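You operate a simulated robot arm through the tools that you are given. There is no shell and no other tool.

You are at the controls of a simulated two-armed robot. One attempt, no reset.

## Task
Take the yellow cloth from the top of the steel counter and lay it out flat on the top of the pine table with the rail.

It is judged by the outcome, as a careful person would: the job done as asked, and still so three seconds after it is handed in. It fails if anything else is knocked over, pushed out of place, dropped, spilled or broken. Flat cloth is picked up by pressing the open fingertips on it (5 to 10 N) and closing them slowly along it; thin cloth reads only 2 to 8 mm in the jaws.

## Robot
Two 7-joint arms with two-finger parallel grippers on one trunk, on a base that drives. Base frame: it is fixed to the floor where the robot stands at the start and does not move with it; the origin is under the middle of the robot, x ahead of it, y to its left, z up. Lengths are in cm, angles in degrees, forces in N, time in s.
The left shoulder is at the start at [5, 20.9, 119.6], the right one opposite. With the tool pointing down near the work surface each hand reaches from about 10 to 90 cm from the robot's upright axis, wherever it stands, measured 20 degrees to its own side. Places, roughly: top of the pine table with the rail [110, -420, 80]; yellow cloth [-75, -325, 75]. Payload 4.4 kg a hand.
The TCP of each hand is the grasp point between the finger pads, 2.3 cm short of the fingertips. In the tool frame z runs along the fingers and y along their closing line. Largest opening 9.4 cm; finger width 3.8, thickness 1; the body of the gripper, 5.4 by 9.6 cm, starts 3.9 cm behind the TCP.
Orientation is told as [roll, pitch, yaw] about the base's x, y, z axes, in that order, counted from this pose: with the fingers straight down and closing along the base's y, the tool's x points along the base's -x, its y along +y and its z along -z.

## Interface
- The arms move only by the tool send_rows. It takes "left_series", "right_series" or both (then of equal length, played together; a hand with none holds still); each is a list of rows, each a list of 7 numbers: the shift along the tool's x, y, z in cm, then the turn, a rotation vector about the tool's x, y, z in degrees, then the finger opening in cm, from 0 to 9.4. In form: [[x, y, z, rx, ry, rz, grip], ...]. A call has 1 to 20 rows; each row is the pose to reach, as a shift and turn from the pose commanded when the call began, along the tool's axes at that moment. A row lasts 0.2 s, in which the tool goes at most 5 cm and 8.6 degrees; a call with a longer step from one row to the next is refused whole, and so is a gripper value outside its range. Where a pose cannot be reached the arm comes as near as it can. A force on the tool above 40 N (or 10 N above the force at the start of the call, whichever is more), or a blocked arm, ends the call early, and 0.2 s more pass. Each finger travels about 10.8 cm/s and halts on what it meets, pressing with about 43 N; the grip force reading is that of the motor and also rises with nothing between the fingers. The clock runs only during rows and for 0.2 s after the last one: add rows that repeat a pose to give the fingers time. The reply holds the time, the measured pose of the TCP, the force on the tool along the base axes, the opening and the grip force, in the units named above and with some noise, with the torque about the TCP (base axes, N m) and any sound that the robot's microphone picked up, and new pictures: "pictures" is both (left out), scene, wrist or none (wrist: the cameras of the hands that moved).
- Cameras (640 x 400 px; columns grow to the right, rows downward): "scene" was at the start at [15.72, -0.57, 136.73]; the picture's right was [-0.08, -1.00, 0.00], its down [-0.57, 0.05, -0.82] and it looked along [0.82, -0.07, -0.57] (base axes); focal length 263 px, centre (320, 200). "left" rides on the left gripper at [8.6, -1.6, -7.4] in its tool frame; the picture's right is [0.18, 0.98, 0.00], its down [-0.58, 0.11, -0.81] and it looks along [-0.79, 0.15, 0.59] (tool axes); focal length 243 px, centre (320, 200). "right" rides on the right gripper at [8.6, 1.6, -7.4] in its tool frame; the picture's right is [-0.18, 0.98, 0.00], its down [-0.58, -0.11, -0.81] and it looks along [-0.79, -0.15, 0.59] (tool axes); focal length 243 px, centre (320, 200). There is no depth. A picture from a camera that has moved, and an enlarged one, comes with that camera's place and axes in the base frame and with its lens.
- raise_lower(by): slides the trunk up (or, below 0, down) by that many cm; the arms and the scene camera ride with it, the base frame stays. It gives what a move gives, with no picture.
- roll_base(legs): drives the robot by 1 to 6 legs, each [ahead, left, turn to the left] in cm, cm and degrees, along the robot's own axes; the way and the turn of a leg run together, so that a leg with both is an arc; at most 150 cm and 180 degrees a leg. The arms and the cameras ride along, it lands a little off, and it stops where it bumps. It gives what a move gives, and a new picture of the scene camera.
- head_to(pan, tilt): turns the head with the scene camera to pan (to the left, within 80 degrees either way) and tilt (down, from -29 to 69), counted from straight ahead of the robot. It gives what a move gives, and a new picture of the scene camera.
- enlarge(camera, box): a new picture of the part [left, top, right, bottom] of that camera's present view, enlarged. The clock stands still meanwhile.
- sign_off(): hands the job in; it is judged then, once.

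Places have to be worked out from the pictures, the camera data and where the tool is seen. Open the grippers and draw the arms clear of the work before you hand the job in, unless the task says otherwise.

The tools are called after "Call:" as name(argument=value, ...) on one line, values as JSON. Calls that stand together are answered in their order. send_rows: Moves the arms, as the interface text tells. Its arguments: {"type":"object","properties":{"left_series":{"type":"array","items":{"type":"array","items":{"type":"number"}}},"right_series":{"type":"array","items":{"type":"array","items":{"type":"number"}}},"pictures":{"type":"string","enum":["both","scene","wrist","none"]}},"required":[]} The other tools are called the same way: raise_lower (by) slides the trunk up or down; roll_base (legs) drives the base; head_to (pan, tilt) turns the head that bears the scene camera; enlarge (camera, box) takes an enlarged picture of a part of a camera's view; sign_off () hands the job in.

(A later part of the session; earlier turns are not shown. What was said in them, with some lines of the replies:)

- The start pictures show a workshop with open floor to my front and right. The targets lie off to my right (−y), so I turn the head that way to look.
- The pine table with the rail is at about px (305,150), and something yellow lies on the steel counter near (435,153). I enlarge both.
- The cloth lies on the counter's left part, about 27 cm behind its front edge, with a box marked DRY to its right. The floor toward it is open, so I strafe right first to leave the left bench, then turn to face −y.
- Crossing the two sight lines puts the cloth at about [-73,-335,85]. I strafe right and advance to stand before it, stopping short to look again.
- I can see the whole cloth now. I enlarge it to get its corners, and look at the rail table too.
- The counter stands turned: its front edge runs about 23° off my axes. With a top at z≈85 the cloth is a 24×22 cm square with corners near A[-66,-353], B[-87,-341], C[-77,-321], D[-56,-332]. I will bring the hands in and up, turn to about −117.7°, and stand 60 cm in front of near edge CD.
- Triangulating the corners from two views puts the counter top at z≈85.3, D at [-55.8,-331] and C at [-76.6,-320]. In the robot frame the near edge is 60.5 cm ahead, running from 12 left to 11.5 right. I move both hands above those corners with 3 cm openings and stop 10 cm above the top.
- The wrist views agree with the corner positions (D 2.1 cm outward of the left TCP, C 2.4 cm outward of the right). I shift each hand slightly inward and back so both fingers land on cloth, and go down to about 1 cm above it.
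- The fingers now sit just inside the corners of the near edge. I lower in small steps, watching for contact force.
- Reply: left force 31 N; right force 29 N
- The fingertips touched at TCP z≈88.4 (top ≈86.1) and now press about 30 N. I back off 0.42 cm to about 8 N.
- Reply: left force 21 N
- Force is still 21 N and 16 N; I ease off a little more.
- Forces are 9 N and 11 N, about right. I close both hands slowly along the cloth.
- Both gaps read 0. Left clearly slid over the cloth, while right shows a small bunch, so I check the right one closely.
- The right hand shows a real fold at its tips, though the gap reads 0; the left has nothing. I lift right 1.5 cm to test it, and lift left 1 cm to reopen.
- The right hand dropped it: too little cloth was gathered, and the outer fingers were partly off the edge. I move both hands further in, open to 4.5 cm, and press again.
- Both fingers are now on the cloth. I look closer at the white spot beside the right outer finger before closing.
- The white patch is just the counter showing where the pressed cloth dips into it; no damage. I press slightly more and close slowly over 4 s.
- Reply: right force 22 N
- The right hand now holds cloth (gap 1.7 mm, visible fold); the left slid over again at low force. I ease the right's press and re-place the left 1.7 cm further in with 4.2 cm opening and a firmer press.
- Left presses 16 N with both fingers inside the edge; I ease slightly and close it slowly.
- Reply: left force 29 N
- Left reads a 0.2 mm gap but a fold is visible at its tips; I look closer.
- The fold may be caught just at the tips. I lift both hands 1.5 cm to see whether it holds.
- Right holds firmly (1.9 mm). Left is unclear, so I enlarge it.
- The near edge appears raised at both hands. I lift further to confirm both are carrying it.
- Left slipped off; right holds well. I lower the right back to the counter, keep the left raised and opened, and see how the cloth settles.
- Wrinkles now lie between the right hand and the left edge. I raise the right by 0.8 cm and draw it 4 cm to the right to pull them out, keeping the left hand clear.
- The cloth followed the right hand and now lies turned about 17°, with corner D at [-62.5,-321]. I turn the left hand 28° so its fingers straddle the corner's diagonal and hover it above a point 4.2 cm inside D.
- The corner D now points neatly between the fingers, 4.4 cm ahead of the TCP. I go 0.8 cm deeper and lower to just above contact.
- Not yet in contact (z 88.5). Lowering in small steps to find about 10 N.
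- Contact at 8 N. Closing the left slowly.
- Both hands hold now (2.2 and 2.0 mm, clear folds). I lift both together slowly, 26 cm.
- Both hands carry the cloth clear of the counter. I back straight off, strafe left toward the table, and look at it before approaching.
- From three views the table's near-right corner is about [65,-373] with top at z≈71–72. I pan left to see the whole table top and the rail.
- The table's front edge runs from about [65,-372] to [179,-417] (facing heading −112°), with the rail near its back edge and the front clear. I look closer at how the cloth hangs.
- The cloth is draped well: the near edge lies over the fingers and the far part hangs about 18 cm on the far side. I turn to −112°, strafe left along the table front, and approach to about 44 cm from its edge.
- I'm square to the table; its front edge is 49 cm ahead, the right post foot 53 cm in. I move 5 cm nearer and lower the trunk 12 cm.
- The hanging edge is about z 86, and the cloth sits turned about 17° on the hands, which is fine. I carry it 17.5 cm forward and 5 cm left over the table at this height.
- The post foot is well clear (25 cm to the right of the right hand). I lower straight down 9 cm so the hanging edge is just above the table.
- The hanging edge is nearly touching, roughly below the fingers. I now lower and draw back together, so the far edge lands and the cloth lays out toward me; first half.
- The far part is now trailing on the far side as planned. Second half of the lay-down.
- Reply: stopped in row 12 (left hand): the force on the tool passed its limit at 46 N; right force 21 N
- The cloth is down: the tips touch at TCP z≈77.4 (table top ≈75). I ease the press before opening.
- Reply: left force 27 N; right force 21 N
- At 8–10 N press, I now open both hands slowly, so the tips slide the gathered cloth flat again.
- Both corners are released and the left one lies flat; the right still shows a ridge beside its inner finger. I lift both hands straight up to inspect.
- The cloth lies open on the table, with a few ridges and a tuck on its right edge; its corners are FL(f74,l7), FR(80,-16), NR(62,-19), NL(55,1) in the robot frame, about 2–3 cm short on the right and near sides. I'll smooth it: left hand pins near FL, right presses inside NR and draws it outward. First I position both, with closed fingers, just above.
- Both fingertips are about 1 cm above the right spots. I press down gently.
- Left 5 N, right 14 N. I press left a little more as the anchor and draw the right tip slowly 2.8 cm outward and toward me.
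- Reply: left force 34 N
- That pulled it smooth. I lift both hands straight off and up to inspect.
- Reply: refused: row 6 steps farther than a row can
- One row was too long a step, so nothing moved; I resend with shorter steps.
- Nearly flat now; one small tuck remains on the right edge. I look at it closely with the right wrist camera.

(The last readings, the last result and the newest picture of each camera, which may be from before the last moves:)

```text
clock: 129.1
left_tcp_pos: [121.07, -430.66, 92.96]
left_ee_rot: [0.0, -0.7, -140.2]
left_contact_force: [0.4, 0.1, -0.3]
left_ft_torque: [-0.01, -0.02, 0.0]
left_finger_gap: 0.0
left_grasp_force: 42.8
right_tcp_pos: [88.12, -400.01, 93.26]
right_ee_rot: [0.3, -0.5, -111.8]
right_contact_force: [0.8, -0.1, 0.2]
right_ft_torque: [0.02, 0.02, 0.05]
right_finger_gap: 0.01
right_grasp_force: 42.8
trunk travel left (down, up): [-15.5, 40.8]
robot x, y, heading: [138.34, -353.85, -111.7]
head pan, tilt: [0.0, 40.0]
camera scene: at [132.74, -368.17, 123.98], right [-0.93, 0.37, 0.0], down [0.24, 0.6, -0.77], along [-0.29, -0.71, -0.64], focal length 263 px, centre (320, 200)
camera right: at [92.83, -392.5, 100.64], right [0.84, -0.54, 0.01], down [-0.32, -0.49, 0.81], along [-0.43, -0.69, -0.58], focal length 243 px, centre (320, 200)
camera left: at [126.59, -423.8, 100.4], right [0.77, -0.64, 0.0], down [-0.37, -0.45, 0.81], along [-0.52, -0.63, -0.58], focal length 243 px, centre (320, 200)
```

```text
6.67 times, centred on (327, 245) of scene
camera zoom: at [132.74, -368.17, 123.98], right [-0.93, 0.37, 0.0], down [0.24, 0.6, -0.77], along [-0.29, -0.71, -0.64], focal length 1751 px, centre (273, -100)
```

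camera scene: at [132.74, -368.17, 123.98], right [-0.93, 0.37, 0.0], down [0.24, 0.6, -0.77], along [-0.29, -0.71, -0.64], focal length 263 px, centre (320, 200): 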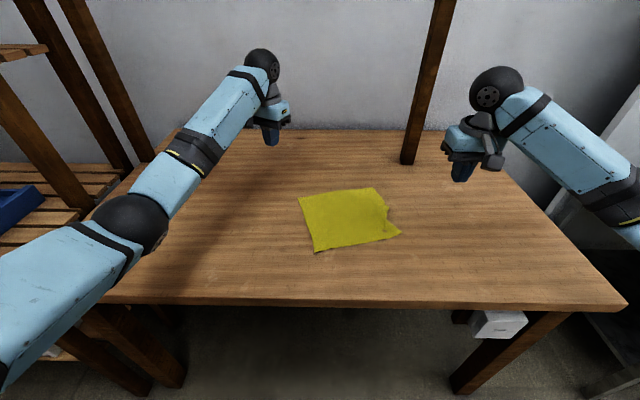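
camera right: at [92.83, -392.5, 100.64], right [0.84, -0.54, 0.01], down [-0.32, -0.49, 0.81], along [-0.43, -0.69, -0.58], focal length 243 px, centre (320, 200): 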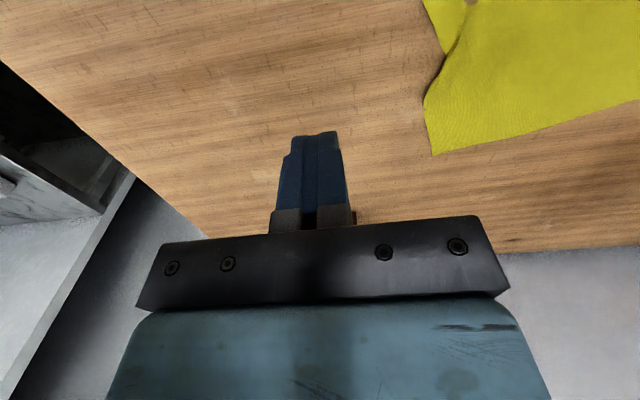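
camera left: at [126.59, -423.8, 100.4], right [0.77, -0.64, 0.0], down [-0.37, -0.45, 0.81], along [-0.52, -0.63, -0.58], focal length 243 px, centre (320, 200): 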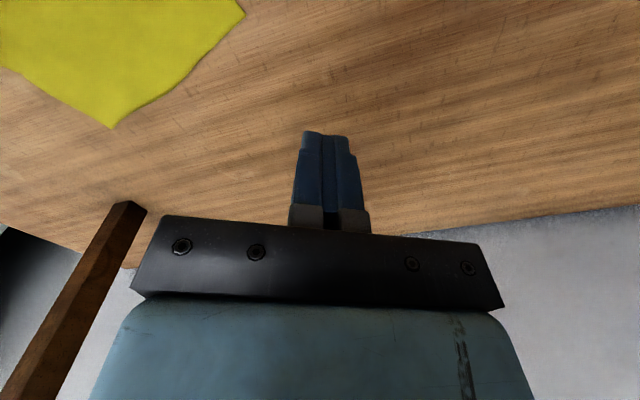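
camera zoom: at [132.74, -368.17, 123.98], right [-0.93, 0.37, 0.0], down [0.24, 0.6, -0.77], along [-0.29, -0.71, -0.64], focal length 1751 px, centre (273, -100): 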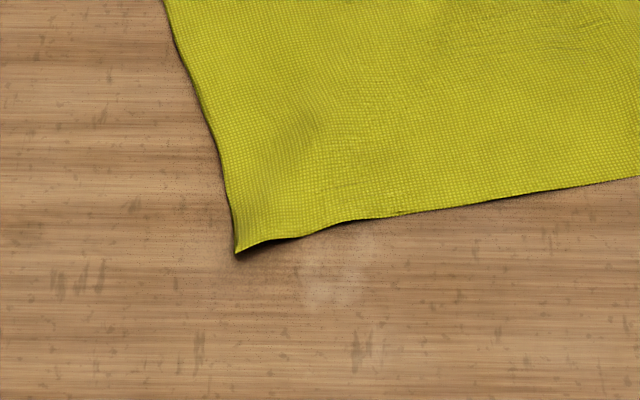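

A small raised fold remains at the right edge, overlapping the near-right corner, and the near-left corner is slightly curled. I set the left hand to pin the middle of the cloth and the right over the NR corner triangle, 1 cm above.

Call:
send_rows(left_series=[[-0.8, -4.3, 0, 0, 0, 0, 0], [-1.6, -8.6, 0, 0, 0, 0, 0], [-2.4, -12.9, 0, 0, 0, 0, 0], [-3.2, -17.2, 0, 0, 0, 0, 0], [-3.94, -21.5, 0, 0, 0, 0, 0], [-3.94, -21.5, 4, 0, 0, 0, 0], [-3.94, -21.5, 8, 0, 0, 0, 0], [-3.94, -21.5, 12, 0, 0, 0, 0], [-3.94, -21.5, 14.5, 0, 0, 0, 0], [-3.94, -21.5, 14.5, 0, 0, 0, 0]], right_series=[[0, 0, 0, 0, 0, 0, 0], [0, 2, 0, 0, 0, 0, 0], [-0.1, 5, 0, 0, 0, 0, 0], [-0.2, 8, 0, 0, 0, 0, 0], [-0.2, 10.7, 0, 0, 0, 0, 0], [-0.2, 10.7, 4, 0, 0, 0, 0], [-0.2, 10.7, 8, 0, 0, 0, 0], [-0.2, 10.7, 12, 0, 0, 0, 0], [-0.2, 10.7, 14.7, 0, 0, 0, 0], [-0.2, 10.7, 14.7, 0, 0, 0, 0]])

```text
clock: 131.3
left_tcp_pos: [104.29, -416.58, 78.54]
left_ee_rot: [0.0, -0.8, -140.1]
left_contact_force: [0.5, 0.1, 1.0]
left_ft_torque: [0.01, 0.03, 0.01]
left_finger_gap: 0.0
left_grasp_force: 42.8
right_tcp_pos: [97.9, -404.62, 78.37]
right_ee_rot: [0.1, -0.5, -111.9]
right_contact_force: [0.0, -0.4, -0.3]
right_ft_torque: [0.01, 0.01, -0.01]
right_finger_gap: 0.0
right_grasp_force: 42.1
trunk travel left (down, up): [-15.5, 40.8]
robot x, y, heading: [137.95, -353.94, -111.6]
head pan, tilt: [0.0, 40.0]
camera scene: at [132.77, -368.16, 123.99], right [-0.93, 0.37, 0.0], down [0.24, 0.6, -0.77], along [-0.29, -0.71, -0.64], focal length 263 px, centre (320, 200)
camera right: at [102.76, -397.09, 85.72], right [0.84, -0.54, 0.01], down [-0.32, -0.49, 0.81], along [-0.43, -0.69, -0.58], focal length 243 px, centre (320, 200)
camera left: at [109.9, -409.76, 86.04], right [0.77, -0.64, 0.0], down [-0.37, -0.45, 0.81], along [-0.52, -0.63, -0.58], focal length 243 px, centre (320, 200)
```

scene: 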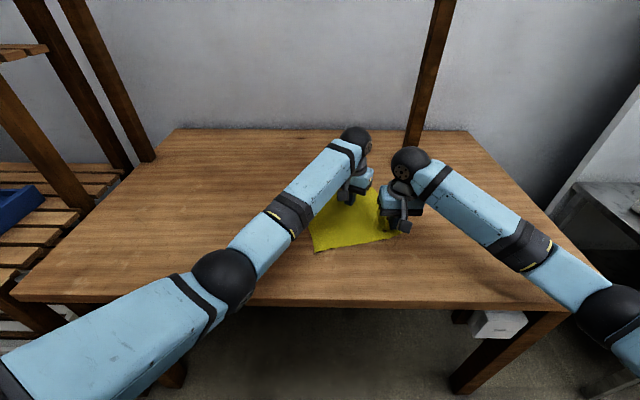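
right: 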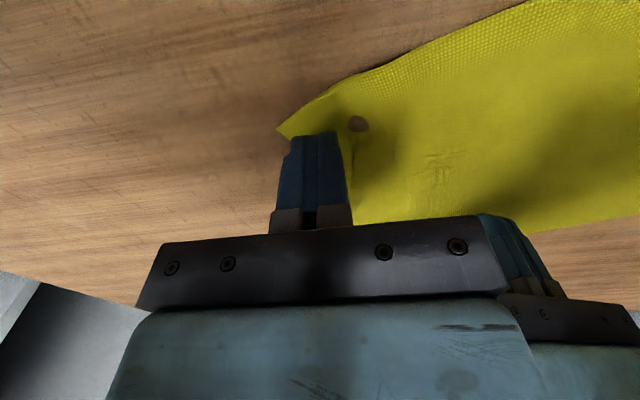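
left: 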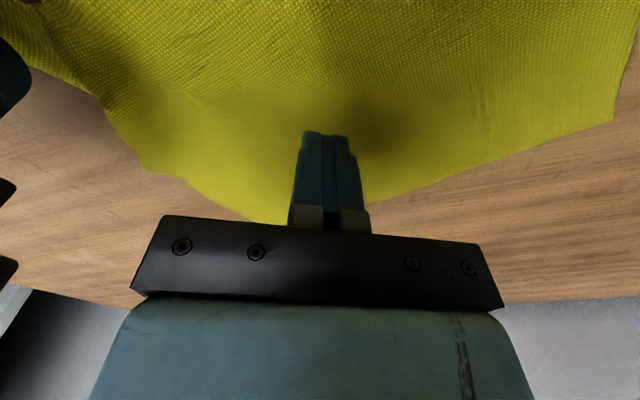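

Positions look right. I press both, then draw the NR corner 2.2 cm toward me and 1.3 cm outward.

Call:
send_rows(left_series=[[0, 0, 0.6, 0, 0, 0, 0], [0, 0, 1.1, 0, 0, 0, 0], [0, 0, 1.25, 0, 0, 0, 0], [0, 0, 1.25, 0, 0, 0, 0], [0, 0, 1.25, 0, 0, 0, 0], [0, 0, 1.25, 0, 0, 0, 0], [0, 0, 1.25, 0, 0, 0, 0], [0, 0, 1.25, 0, 0, 0, 0], [0, 0, 1.25, 0, 0, 0, 0], [0, 0, 1.25, 0, 0, 0, 0], [0, 0, 1.25, 0, 0, 0, 0], [0, 0, 1.25, 0, 0, 0, 0], [0, 0, 1.25, 0, 0, 0, 0]], right_series=[[0, 0, 0.5, 0, 0, 0, 0], [0, 0, 1.0, 0, 0, 0, 0], [0, 0, 1.1, 0, 0, 0, 0], [0, 0, 1.1, 0, 0, 0, 0], [0.25, -0.15, 1.1, 0, 0, 0, 0], [0.5, -0.3, 1.12, 0, 0, 0, 0], [0.75, -0.45, 1.14, 0, 0, 0, 0], [1.0, -0.6, 1.16, 0, 0, 0, 0], [1.25, -0.75, 1.16, 0, 0, 0, 0], [1.5, -0.9, 1.16, 0, 0, 0, 0], [1.75, -1.05, 1.16, 0, 0, 0, 0], [2.0, -1.2, 1.16, 0, 0, 0, 0], [2.2, -1.3, 1.16, 0, 0, 0, 0]])

Call:
enlarge(camera="scene", box=[240, 150, 440, 275])

```text
clock: 134.1
left_tcp_pos: [104.18, -416.62, 77.37]
left_ee_rot: [0.0, -0.7, -140.4]
left_contact_force: [-0.7, -1.0, 6.8]
left_ft_torque: [0.09, -0.07, 0.03]
left_finger_gap: 0.0
left_grasp_force: 42.7
right_tcp_pos: [97.58, -401.82, 77.52]
right_ee_rot: [0.2, -0.7, -111.9]
right_contact_force: [0.3, 1.0, -0.3]
right_ft_torque: [-0.03, 0.01, -0.02]
right_finger_gap: 0.0
right_grasp_force: 42.4
trunk travel left (down, up): [-15.5, 40.8]
robot x, y, heading: [138.25, -354.05, -112.1]
head pan, tilt: [0.0, 40.0]
camera scene: at [132.79, -368.1, 124.0], right [-0.93, 0.37, 0.0], down [0.24, 0.6, -0.77], along [-0.29, -0.71, -0.64], focal length 263 px, centre (320, 200)
camera right: at [102.37, -394.36, 84.84], right [0.84, -0.54, 0.01], down [-0.32, -0.49, 0.81], along [-0.43, -0.69, -0.58], focal length 243 px, centre (320, 200)
camera left: at [109.89, -409.85, 84.8], right [0.77, -0.64, 0.0], down [-0.37, -0.45, 0.81], along [-0.52, -0.63, -0.58], focal length 243 px, centre (320, 200)
```

scene: 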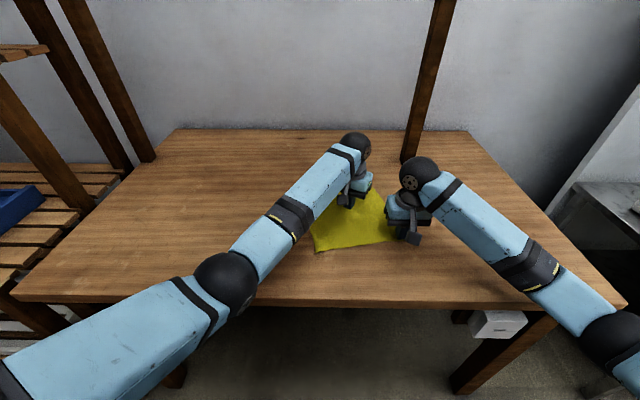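
right: 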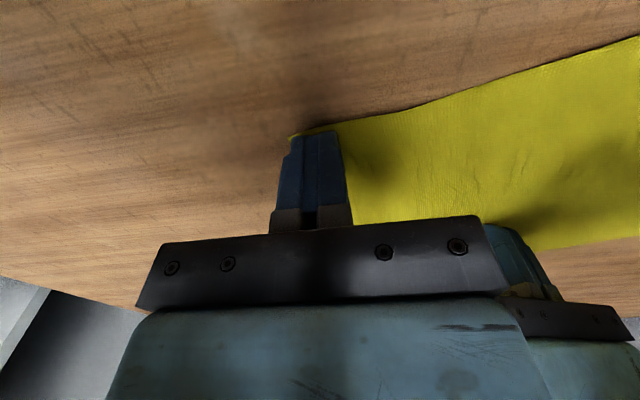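
left: 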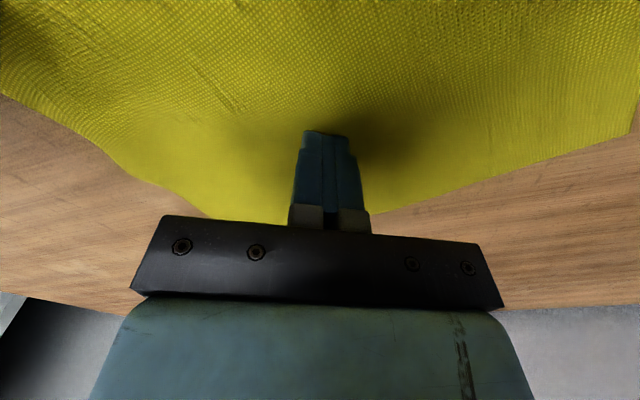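

```text
3.20 times, centred on (340, 212) of scene
camera zoom: at [132.79, -368.1, 124.0], right [-0.93, 0.37, 0.0], down [0.24, 0.6, -0.77], along [-0.29, -0.71, -0.64], focal length 840 px, centre (256, 160)
```

zoom: 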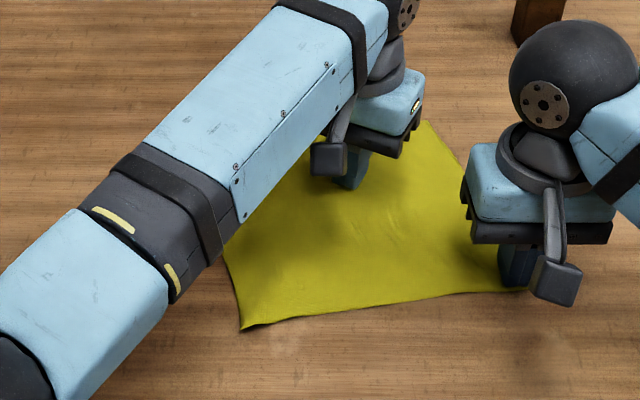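

The right edge straightened out. I lift both hands and move them apart to inspect again.

Call:
send_rows(left_series=[[0, 0, -0.3, 0, 0, 0, 0], [0, 0, -1, 0, 0, 0, 0], [0, 0, -3, 0, 0, 0, 0], [0, 0, -7, 0, 0, 0, 0], [0, 0, -11, 0, 0, 0, 0], [0, 3, -14, 0, 0, 0, 0], [0, 7, -15, 0, 0, 0, 0], [0, 11, -15, 0, 0, 0, 0], [0, 15, -15, 0, 0, 0, 0], [0, 19, -15, 0, 0, 0, 0]], right_series=[[0, 0, -0.3, 0, 0, 0, 0], [0, 0, -1, 0, 0, 0, 0], [0, 0, -3, 0, 0, 0, 0], [0, 0, -7, 0, 0, 0, 0], [0, 0, -11, 0, 0, 0, 0], [0, -3, -14, 0, 0, 0, 0], [0, -7, -15, 0, 0, 0, 0], [0, -11, -15, 0, 0, 0, 0], [0, -11, -15, 0, 0, 0, 0], [0, -11, -15, 0, 0, 0, 0]], pictures="scene")

Call:
enlarge(camera="scene", box=[260, 165, 420, 265])

```text
clock: 136.3
left_tcp_pos: [116.75, -431.1, 92.33]
left_ee_rot: [0.0, -0.8, -140.2]
left_contact_force: [0.0, 0.0, 0.4]
left_ft_torque: [0.0, -0.01, 0.0]
left_finger_gap: 0.0
left_grasp_force: 41.9
right_tcp_pos: [87.3, -397.75, 92.24]
right_ee_rot: [0.1, -0.5, -112.0]
right_contact_force: [0.7, 0.6, -0.7]
right_ft_torque: [0.02, -0.01, 0.0]
right_finger_gap: 0.0
right_grasp_force: 42.9
trunk travel left (down, up): [-15.5, 40.8]
robot x, y, heading: [138.55, -353.9, -112.0]
head pan, tilt: [0.0, 40.0]
camera scene: at [132.8, -368.19, 123.99], right [-0.93, 0.37, 0.0], down [0.24, 0.6, -0.77], along [-0.29, -0.71, -0.64], focal length 263 px, centre (320, 200)
```

scene: 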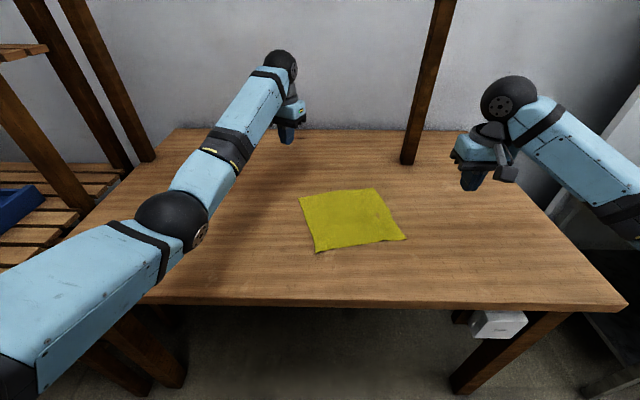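

```text
4.00 times, centred on (340, 215) of scene
camera zoom: at [132.8, -368.19, 123.99], right [-0.93, 0.37, 0.0], down [0.24, 0.6, -0.77], along [-0.29, -0.71, -0.64], focal length 1051 px, centre (240, 140)
```

zoom: 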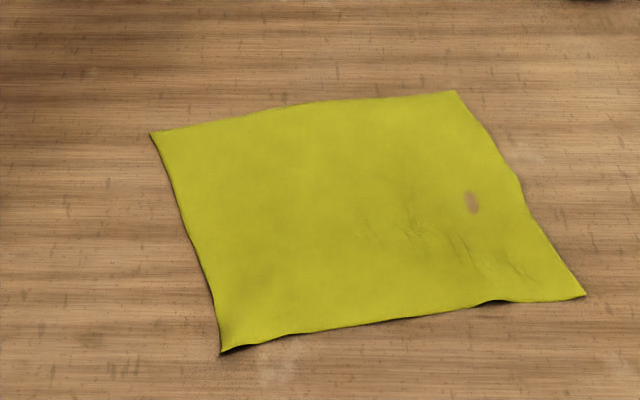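

It now lies flat: sides 23.7, 21.2, 22.7 and 20.7 cm, with only the near-left corner slightly curled. I do one last stroke: right hand pins the middle, left goes over the near-left corner.

Call:
send_rows(left_series=[[2.5, -3.1, 0, 0, 0, 0, 0], [5, -6.2, 0, 0, 0, 0, 0], [7.5, -9.3, 0, 0, 0, 0, 0], [10, -12.4, 0, 0, 0, 0, 0], [12.5, -15.5, 0, 0, 0, 0, 0], [15, -18.7, 0, 0, 0, 0, 0], [15, -18.7, 4, 0, 0, 0, 0], [15, -18.7, 8, 0, 0, 0, 0], [15, -18.7, 12, 0, 0, 0, 0], [15, -18.7, 13.9, 0, 0, 0, 0], [15, -18.7, 13.9, 0, 0, 0, 0]], right_series=[[-1.7, 3.5, 0, 0, 0, 0, 0], [-3.4, 7, 0, 0, 0, 0, 0], [-5.1, 10.5, 0, 0, 0, 0, 0], [-6.8, 14, 0, 0, 0, 0, 0], [-8.5, 17.5, 0, 0, 0, 0, 0], [-10.3, 21, 0, 0, 0, 0, 0], [-10.3, 21, 4, 0, 0, 0, 0], [-10.3, 21, 8, 0, 0, 0, 0], [-10.3, 21, 12, 0, 0, 0, 0], [-10.3, 21, 13.8, 0, 0, 0, 0], [-10.3, 21, 13.8, 0, 0, 0, 0]])

```text
clock: 138.7
left_tcp_pos: [116.05, -407.54, 78.25]
left_ee_rot: [0.0, -0.7, -140.2]
left_contact_force: [0.2, -0.5, 0.1]
left_ft_torque: [-0.03, -0.01, 0.04]
left_finger_gap: 0.01
left_grasp_force: 42.5
right_tcp_pos: [103.08, -415.18, 78.63]
right_ee_rot: [0.3, -0.6, -111.8]
right_contact_force: [0.0, 0.6, 0.0]
right_ft_torque: [-0.01, 0.04, 0.01]
right_finger_gap: 0.0
right_grasp_force: 42.5
trunk travel left (down, up): [-15.5, 40.8]
robot x, y, heading: [138.05, -354.13, -112.1]
head pan, tilt: [0.0, 40.0]
camera scene: at [132.76, -368.16, 123.99], right [-0.93, 0.37, 0.0], down [0.24, 0.6, -0.77], along [-0.29, -0.71, -0.64], focal length 263 px, centre (320, 200)
camera right: at [107.79, -407.77, 86.05], right [0.84, -0.54, 0.01], down [-0.32, -0.49, 0.81], along [-0.43, -0.69, -0.58], focal length 243 px, centre (320, 200)
camera left: at [121.67, -400.67, 85.68], right [0.77, -0.64, 0.0], down [-0.37, -0.45, 0.81], along [-0.52, -0.63, -0.58], focal length 243 px, centre (320, 200)
```

scene: 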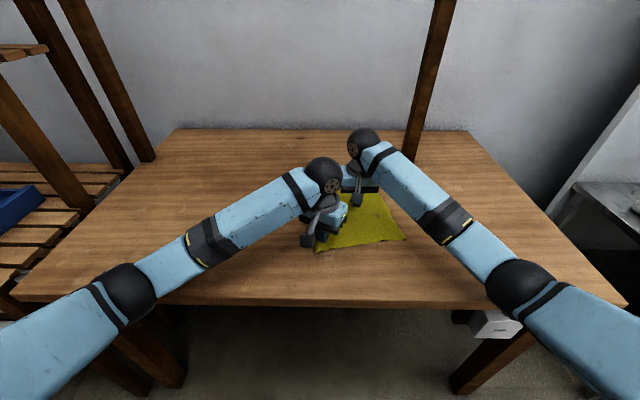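
right: 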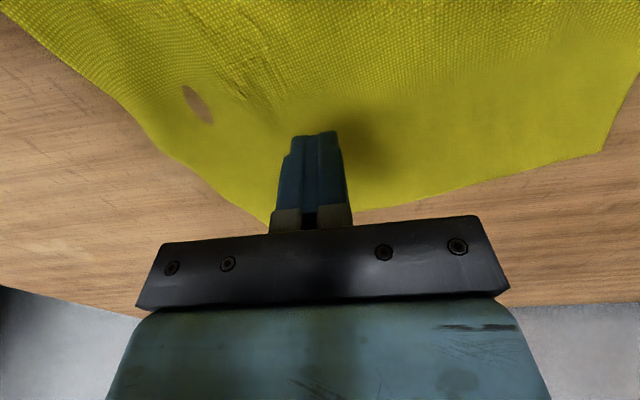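
left: 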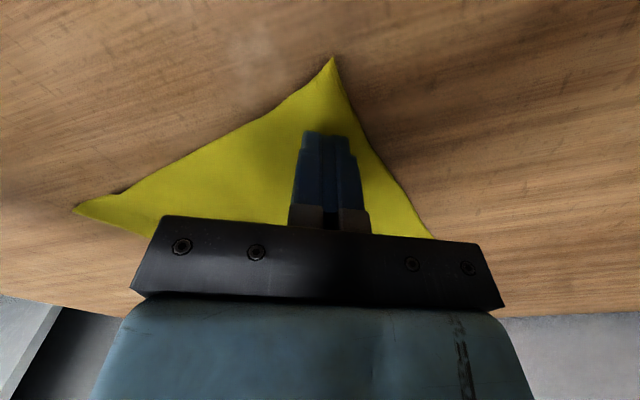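

The left tip points along the NL diagonal, the right is over the middle. I press both and draw the left 1.5 cm outward along the diagonal.

Call:
send_rows(left_series=[[0, 0, 0.5, 0, 0, 0, 0], [0, 0, 0.9, 0, 0, 0, 0], [0, 0, 0.98, 0, 0, 0, 0], [0, 0, 0.98, 0, 0, 0, 0], [0.25, 0, 0.98, 0, 0, 0, 0], [0.5, 0, 0.98, 0, 0, 0, 0], [0.75, 0, 1.0, 0, 0, 0, 0], [1.0, 0, 1.0, 0, 0, 0, 0], [1.25, 0, 1.0, 0, 0, 0, 0], [1.5, 0, 1.0, 0, 0, 0, 0], [1.5, 0, 0.8, 0, 0, 0, 0], [1.5, 0, 0, 0, 0, 0, 0], [1.5, 0, -3, 0, 0, 0, 0], [1.5, 0, -7, 0, 0, 0, 0], [1.5, 0, -11, 0, 0, 0, 0], [3, 0, -15, 0, 0, 0, 0], [3, 3, -17, 0, 0, 0, 0], [3, 7, -17, 0, 0, 0, 0], [3, 11, -17, 0, 0, 0, 0], [3, 14, -17, 0, 0, 0, 0]], right_series=[[0, 0, 0.6, 0, 0, 0, 0], [0, 0, 1.2, 0, 0, 0, 0], [0, 0, 1.35, 0, 0, 0, 0], [0, 0, 1.35, 0, 0, 0, 0], [0, 0, 1.35, 0, 0, 0, 0], [0, 0, 1.35, 0, 0, 0, 0], [0, 0, 1.35, 0, 0, 0, 0], [0, 0, 1.35, 0, 0, 0, 0], [0, 0, 1.35, 0, 0, 0, 0], [0, 0, 1.35, 0, 0, 0, 0], [0, 0, 1.2, 0, 0, 0, 0], [0, 0, 0.4, 0, 0, 0, 0], [0, 0, -3, 0, 0, 0, 0], [0, 0, -7, 0, 0, 0, 0], [0, 0, -11, 0, 0, 0, 0], [0, -2, -15, 0, 0, 0, 0], [0, -5, -17, 0, 0, 0, 0], [0, -9, -17, 0, 0, 0, 0], [0, -13, -17, 0, 0, 0, 0], [0, -17, -17, 0, 0, 0, 0]], pictures="scene")

Call:
enlarge(camera="scene", box=[260, 165, 420, 265])

```text
clock: 142.9
left_tcp_pos: [127.17, -416.11, 95.21]
left_ee_rot: [0.0, -0.7, -140.3]
left_contact_force: [0.9, 0.0, -0.2]
left_ft_torque: [0.0, 0.0, -0.03]
left_finger_gap: 0.0
left_grasp_force: 42.8
right_tcp_pos: [87.26, -408.63, 95.76]
right_ee_rot: [0.3, -0.7, -111.8]
right_contact_force: [-0.1, 0.4, 0.1]
right_ft_torque: [0.01, 0.0, 0.02]
right_finger_gap: 0.01
right_grasp_force: 42.1
trunk travel left (down, up): [-15.5, 40.8]
robot x, y, heading: [138.4, -354.14, -112.1]
head pan, tilt: [0.0, 40.0]
camera scene: at [132.72, -368.14, 123.99], right [-0.93, 0.37, 0.0], down [0.24, 0.6, -0.77], along [-0.29, -0.71, -0.64], focal length 263 px, centre (320, 200)
```

scene: 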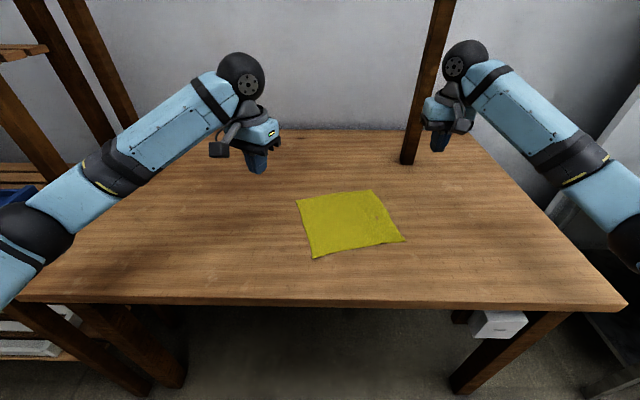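

```text
4.00 times, centred on (340, 215) of scene
camera zoom: at [132.72, -368.14, 123.99], right [-0.93, 0.37, 0.0], down [0.24, 0.6, -0.77], along [-0.29, -0.71, -0.64], focal length 1051 px, centre (240, 140)
```

zoom: 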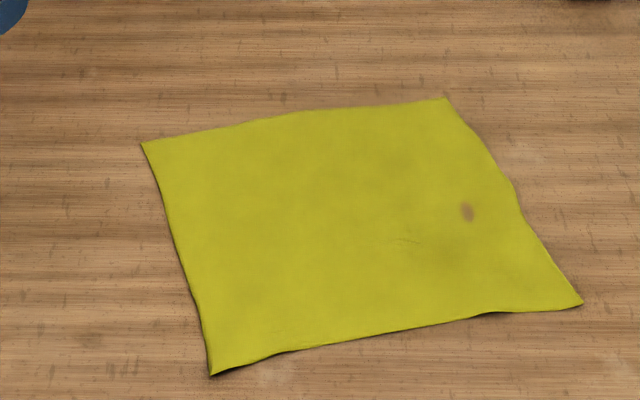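

The cloth lies smooth and square on the table. I open the grippers, raise the hands, and draw them back.

Call:
send_rows(left_series=[[0, 0, -3, 0, 0, 0, 2], [0, 0, -6, 0, 0, 0, 4], [0, 0, -9, 0, 0, 0, 6], [0, 0, -12, 0, 0, 0, 8], [2, -1, -15, 0, 0, 0, 9]], right_series=[[0, 0, -3, 0, 0, 0, 2], [0, 0, -6, 0, 0, 0, 4], [0, 0, -9, 0, 0, 0, 6], [0, 0, -12, 0, 0, 0, 8], [2, 0, -15, 0, 0, 0, 9]], pictures="none")

Call:
roll_base(legs=[[-45, 0, 0]])

Call:
enlarge(camera="scene", box=[230, 80, 450, 218])

```text
clock: 144.1
left_tcp_pos: [128.44, -413.66, 110.53]
left_ee_rot: [0.1, -0.8, -140.3]
left_contact_force: [0.1, 0.1, -0.5]
left_ft_torque: [-0.02, 0.03, -0.01]
left_finger_gap: 9.0
left_grasp_force: 0.0
right_tcp_pos: [88.29, -406.38, 111.01]
right_ee_rot: [0.2, -0.7, -111.9]
right_contact_force: [0.3, 0.4, 0.4]
right_ft_torque: [-0.02, 0.01, 0.01]
right_finger_gap: 8.98
right_grasp_force: 0.1
trunk travel left (down, up): [-15.5, 40.8]
robot x, y, heading: [138.59, -354.41, -111.8]
head pan, tilt: [0.0, 40.0]
```

```text
clock: 146.8
left_tcp_pos: [144.7, -372.21, 110.26]
left_ee_rot: [0.1, -0.7, -140.8]
left_contact_force: [0.2, 0.0, 0.1]
left_ft_torque: [0.02, 0.02, 0.0]
left_finger_gap: 8.98
left_grasp_force: 0.0
right_tcp_pos: [104.45, -364.63, 110.77]
right_ee_rot: [0.2, -0.7, -112.5]
right_contact_force: [-0.2, 1.0, 0.1]
right_ft_torque: [-0.02, -0.01, -0.04]
right_finger_gap: 9.01
right_grasp_force: 0.2
trunk travel left (down, up): [-15.5, 40.8]
robot x, y, heading: [155.27, -312.84, -112.6]
head pan, tilt: [0.0, 40.0]
camera scene: at [149.57, -326.54, 123.99], right [-0.92, 0.38, 0.0], down [0.25, 0.59, -0.77], along [-0.29, -0.71, -0.64], focal length 263 px, centre (320, 200)
```

scene: 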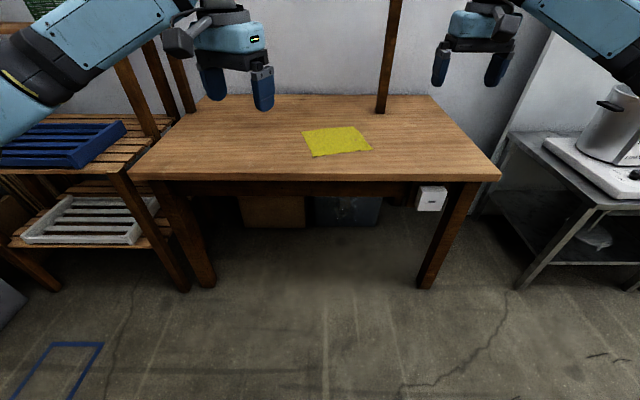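

```text
2.90 times, centred on (340, 149) of scene
camera zoom: at [149.57, -326.54, 123.99], right [-0.92, 0.38, 0.0], down [0.25, 0.59, -0.77], along [-0.29, -0.71, -0.64], focal length 761 px, centre (262, 348)
```

zoom: 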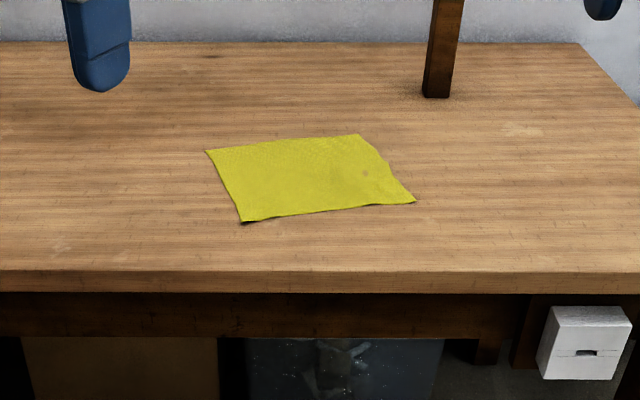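

The yellow cloth lies open and flat on the pine table, wholly on the top. The grippers are open, the arms are clear, and nothing else I can see has moved. I hand the job in.

Call:
sign_off()

```text
The job is handed in.
```

The yellow cloth now lies flat on the pine table with the rail, and I have handed the job in. It is spread to nearly its full size, about 24 by 22 cm, and sits entirely on the table top in front of the rail.

- **Position:** it is turned roughly 15 degrees from the table's edge; I did not square it up.
- **Smoothness:** I stretched out the wrinkles left by the grippers. In the last close view it looked smooth, apart from a faint crease near the right side and slightly raised edges at the near corners.
- **Surroundings:** I saw nothing knocked over or moved in any of the pictures. I did not go back for a last look at the steel counter after leaving it.

The grippers are open and the robot has backed away from the table.
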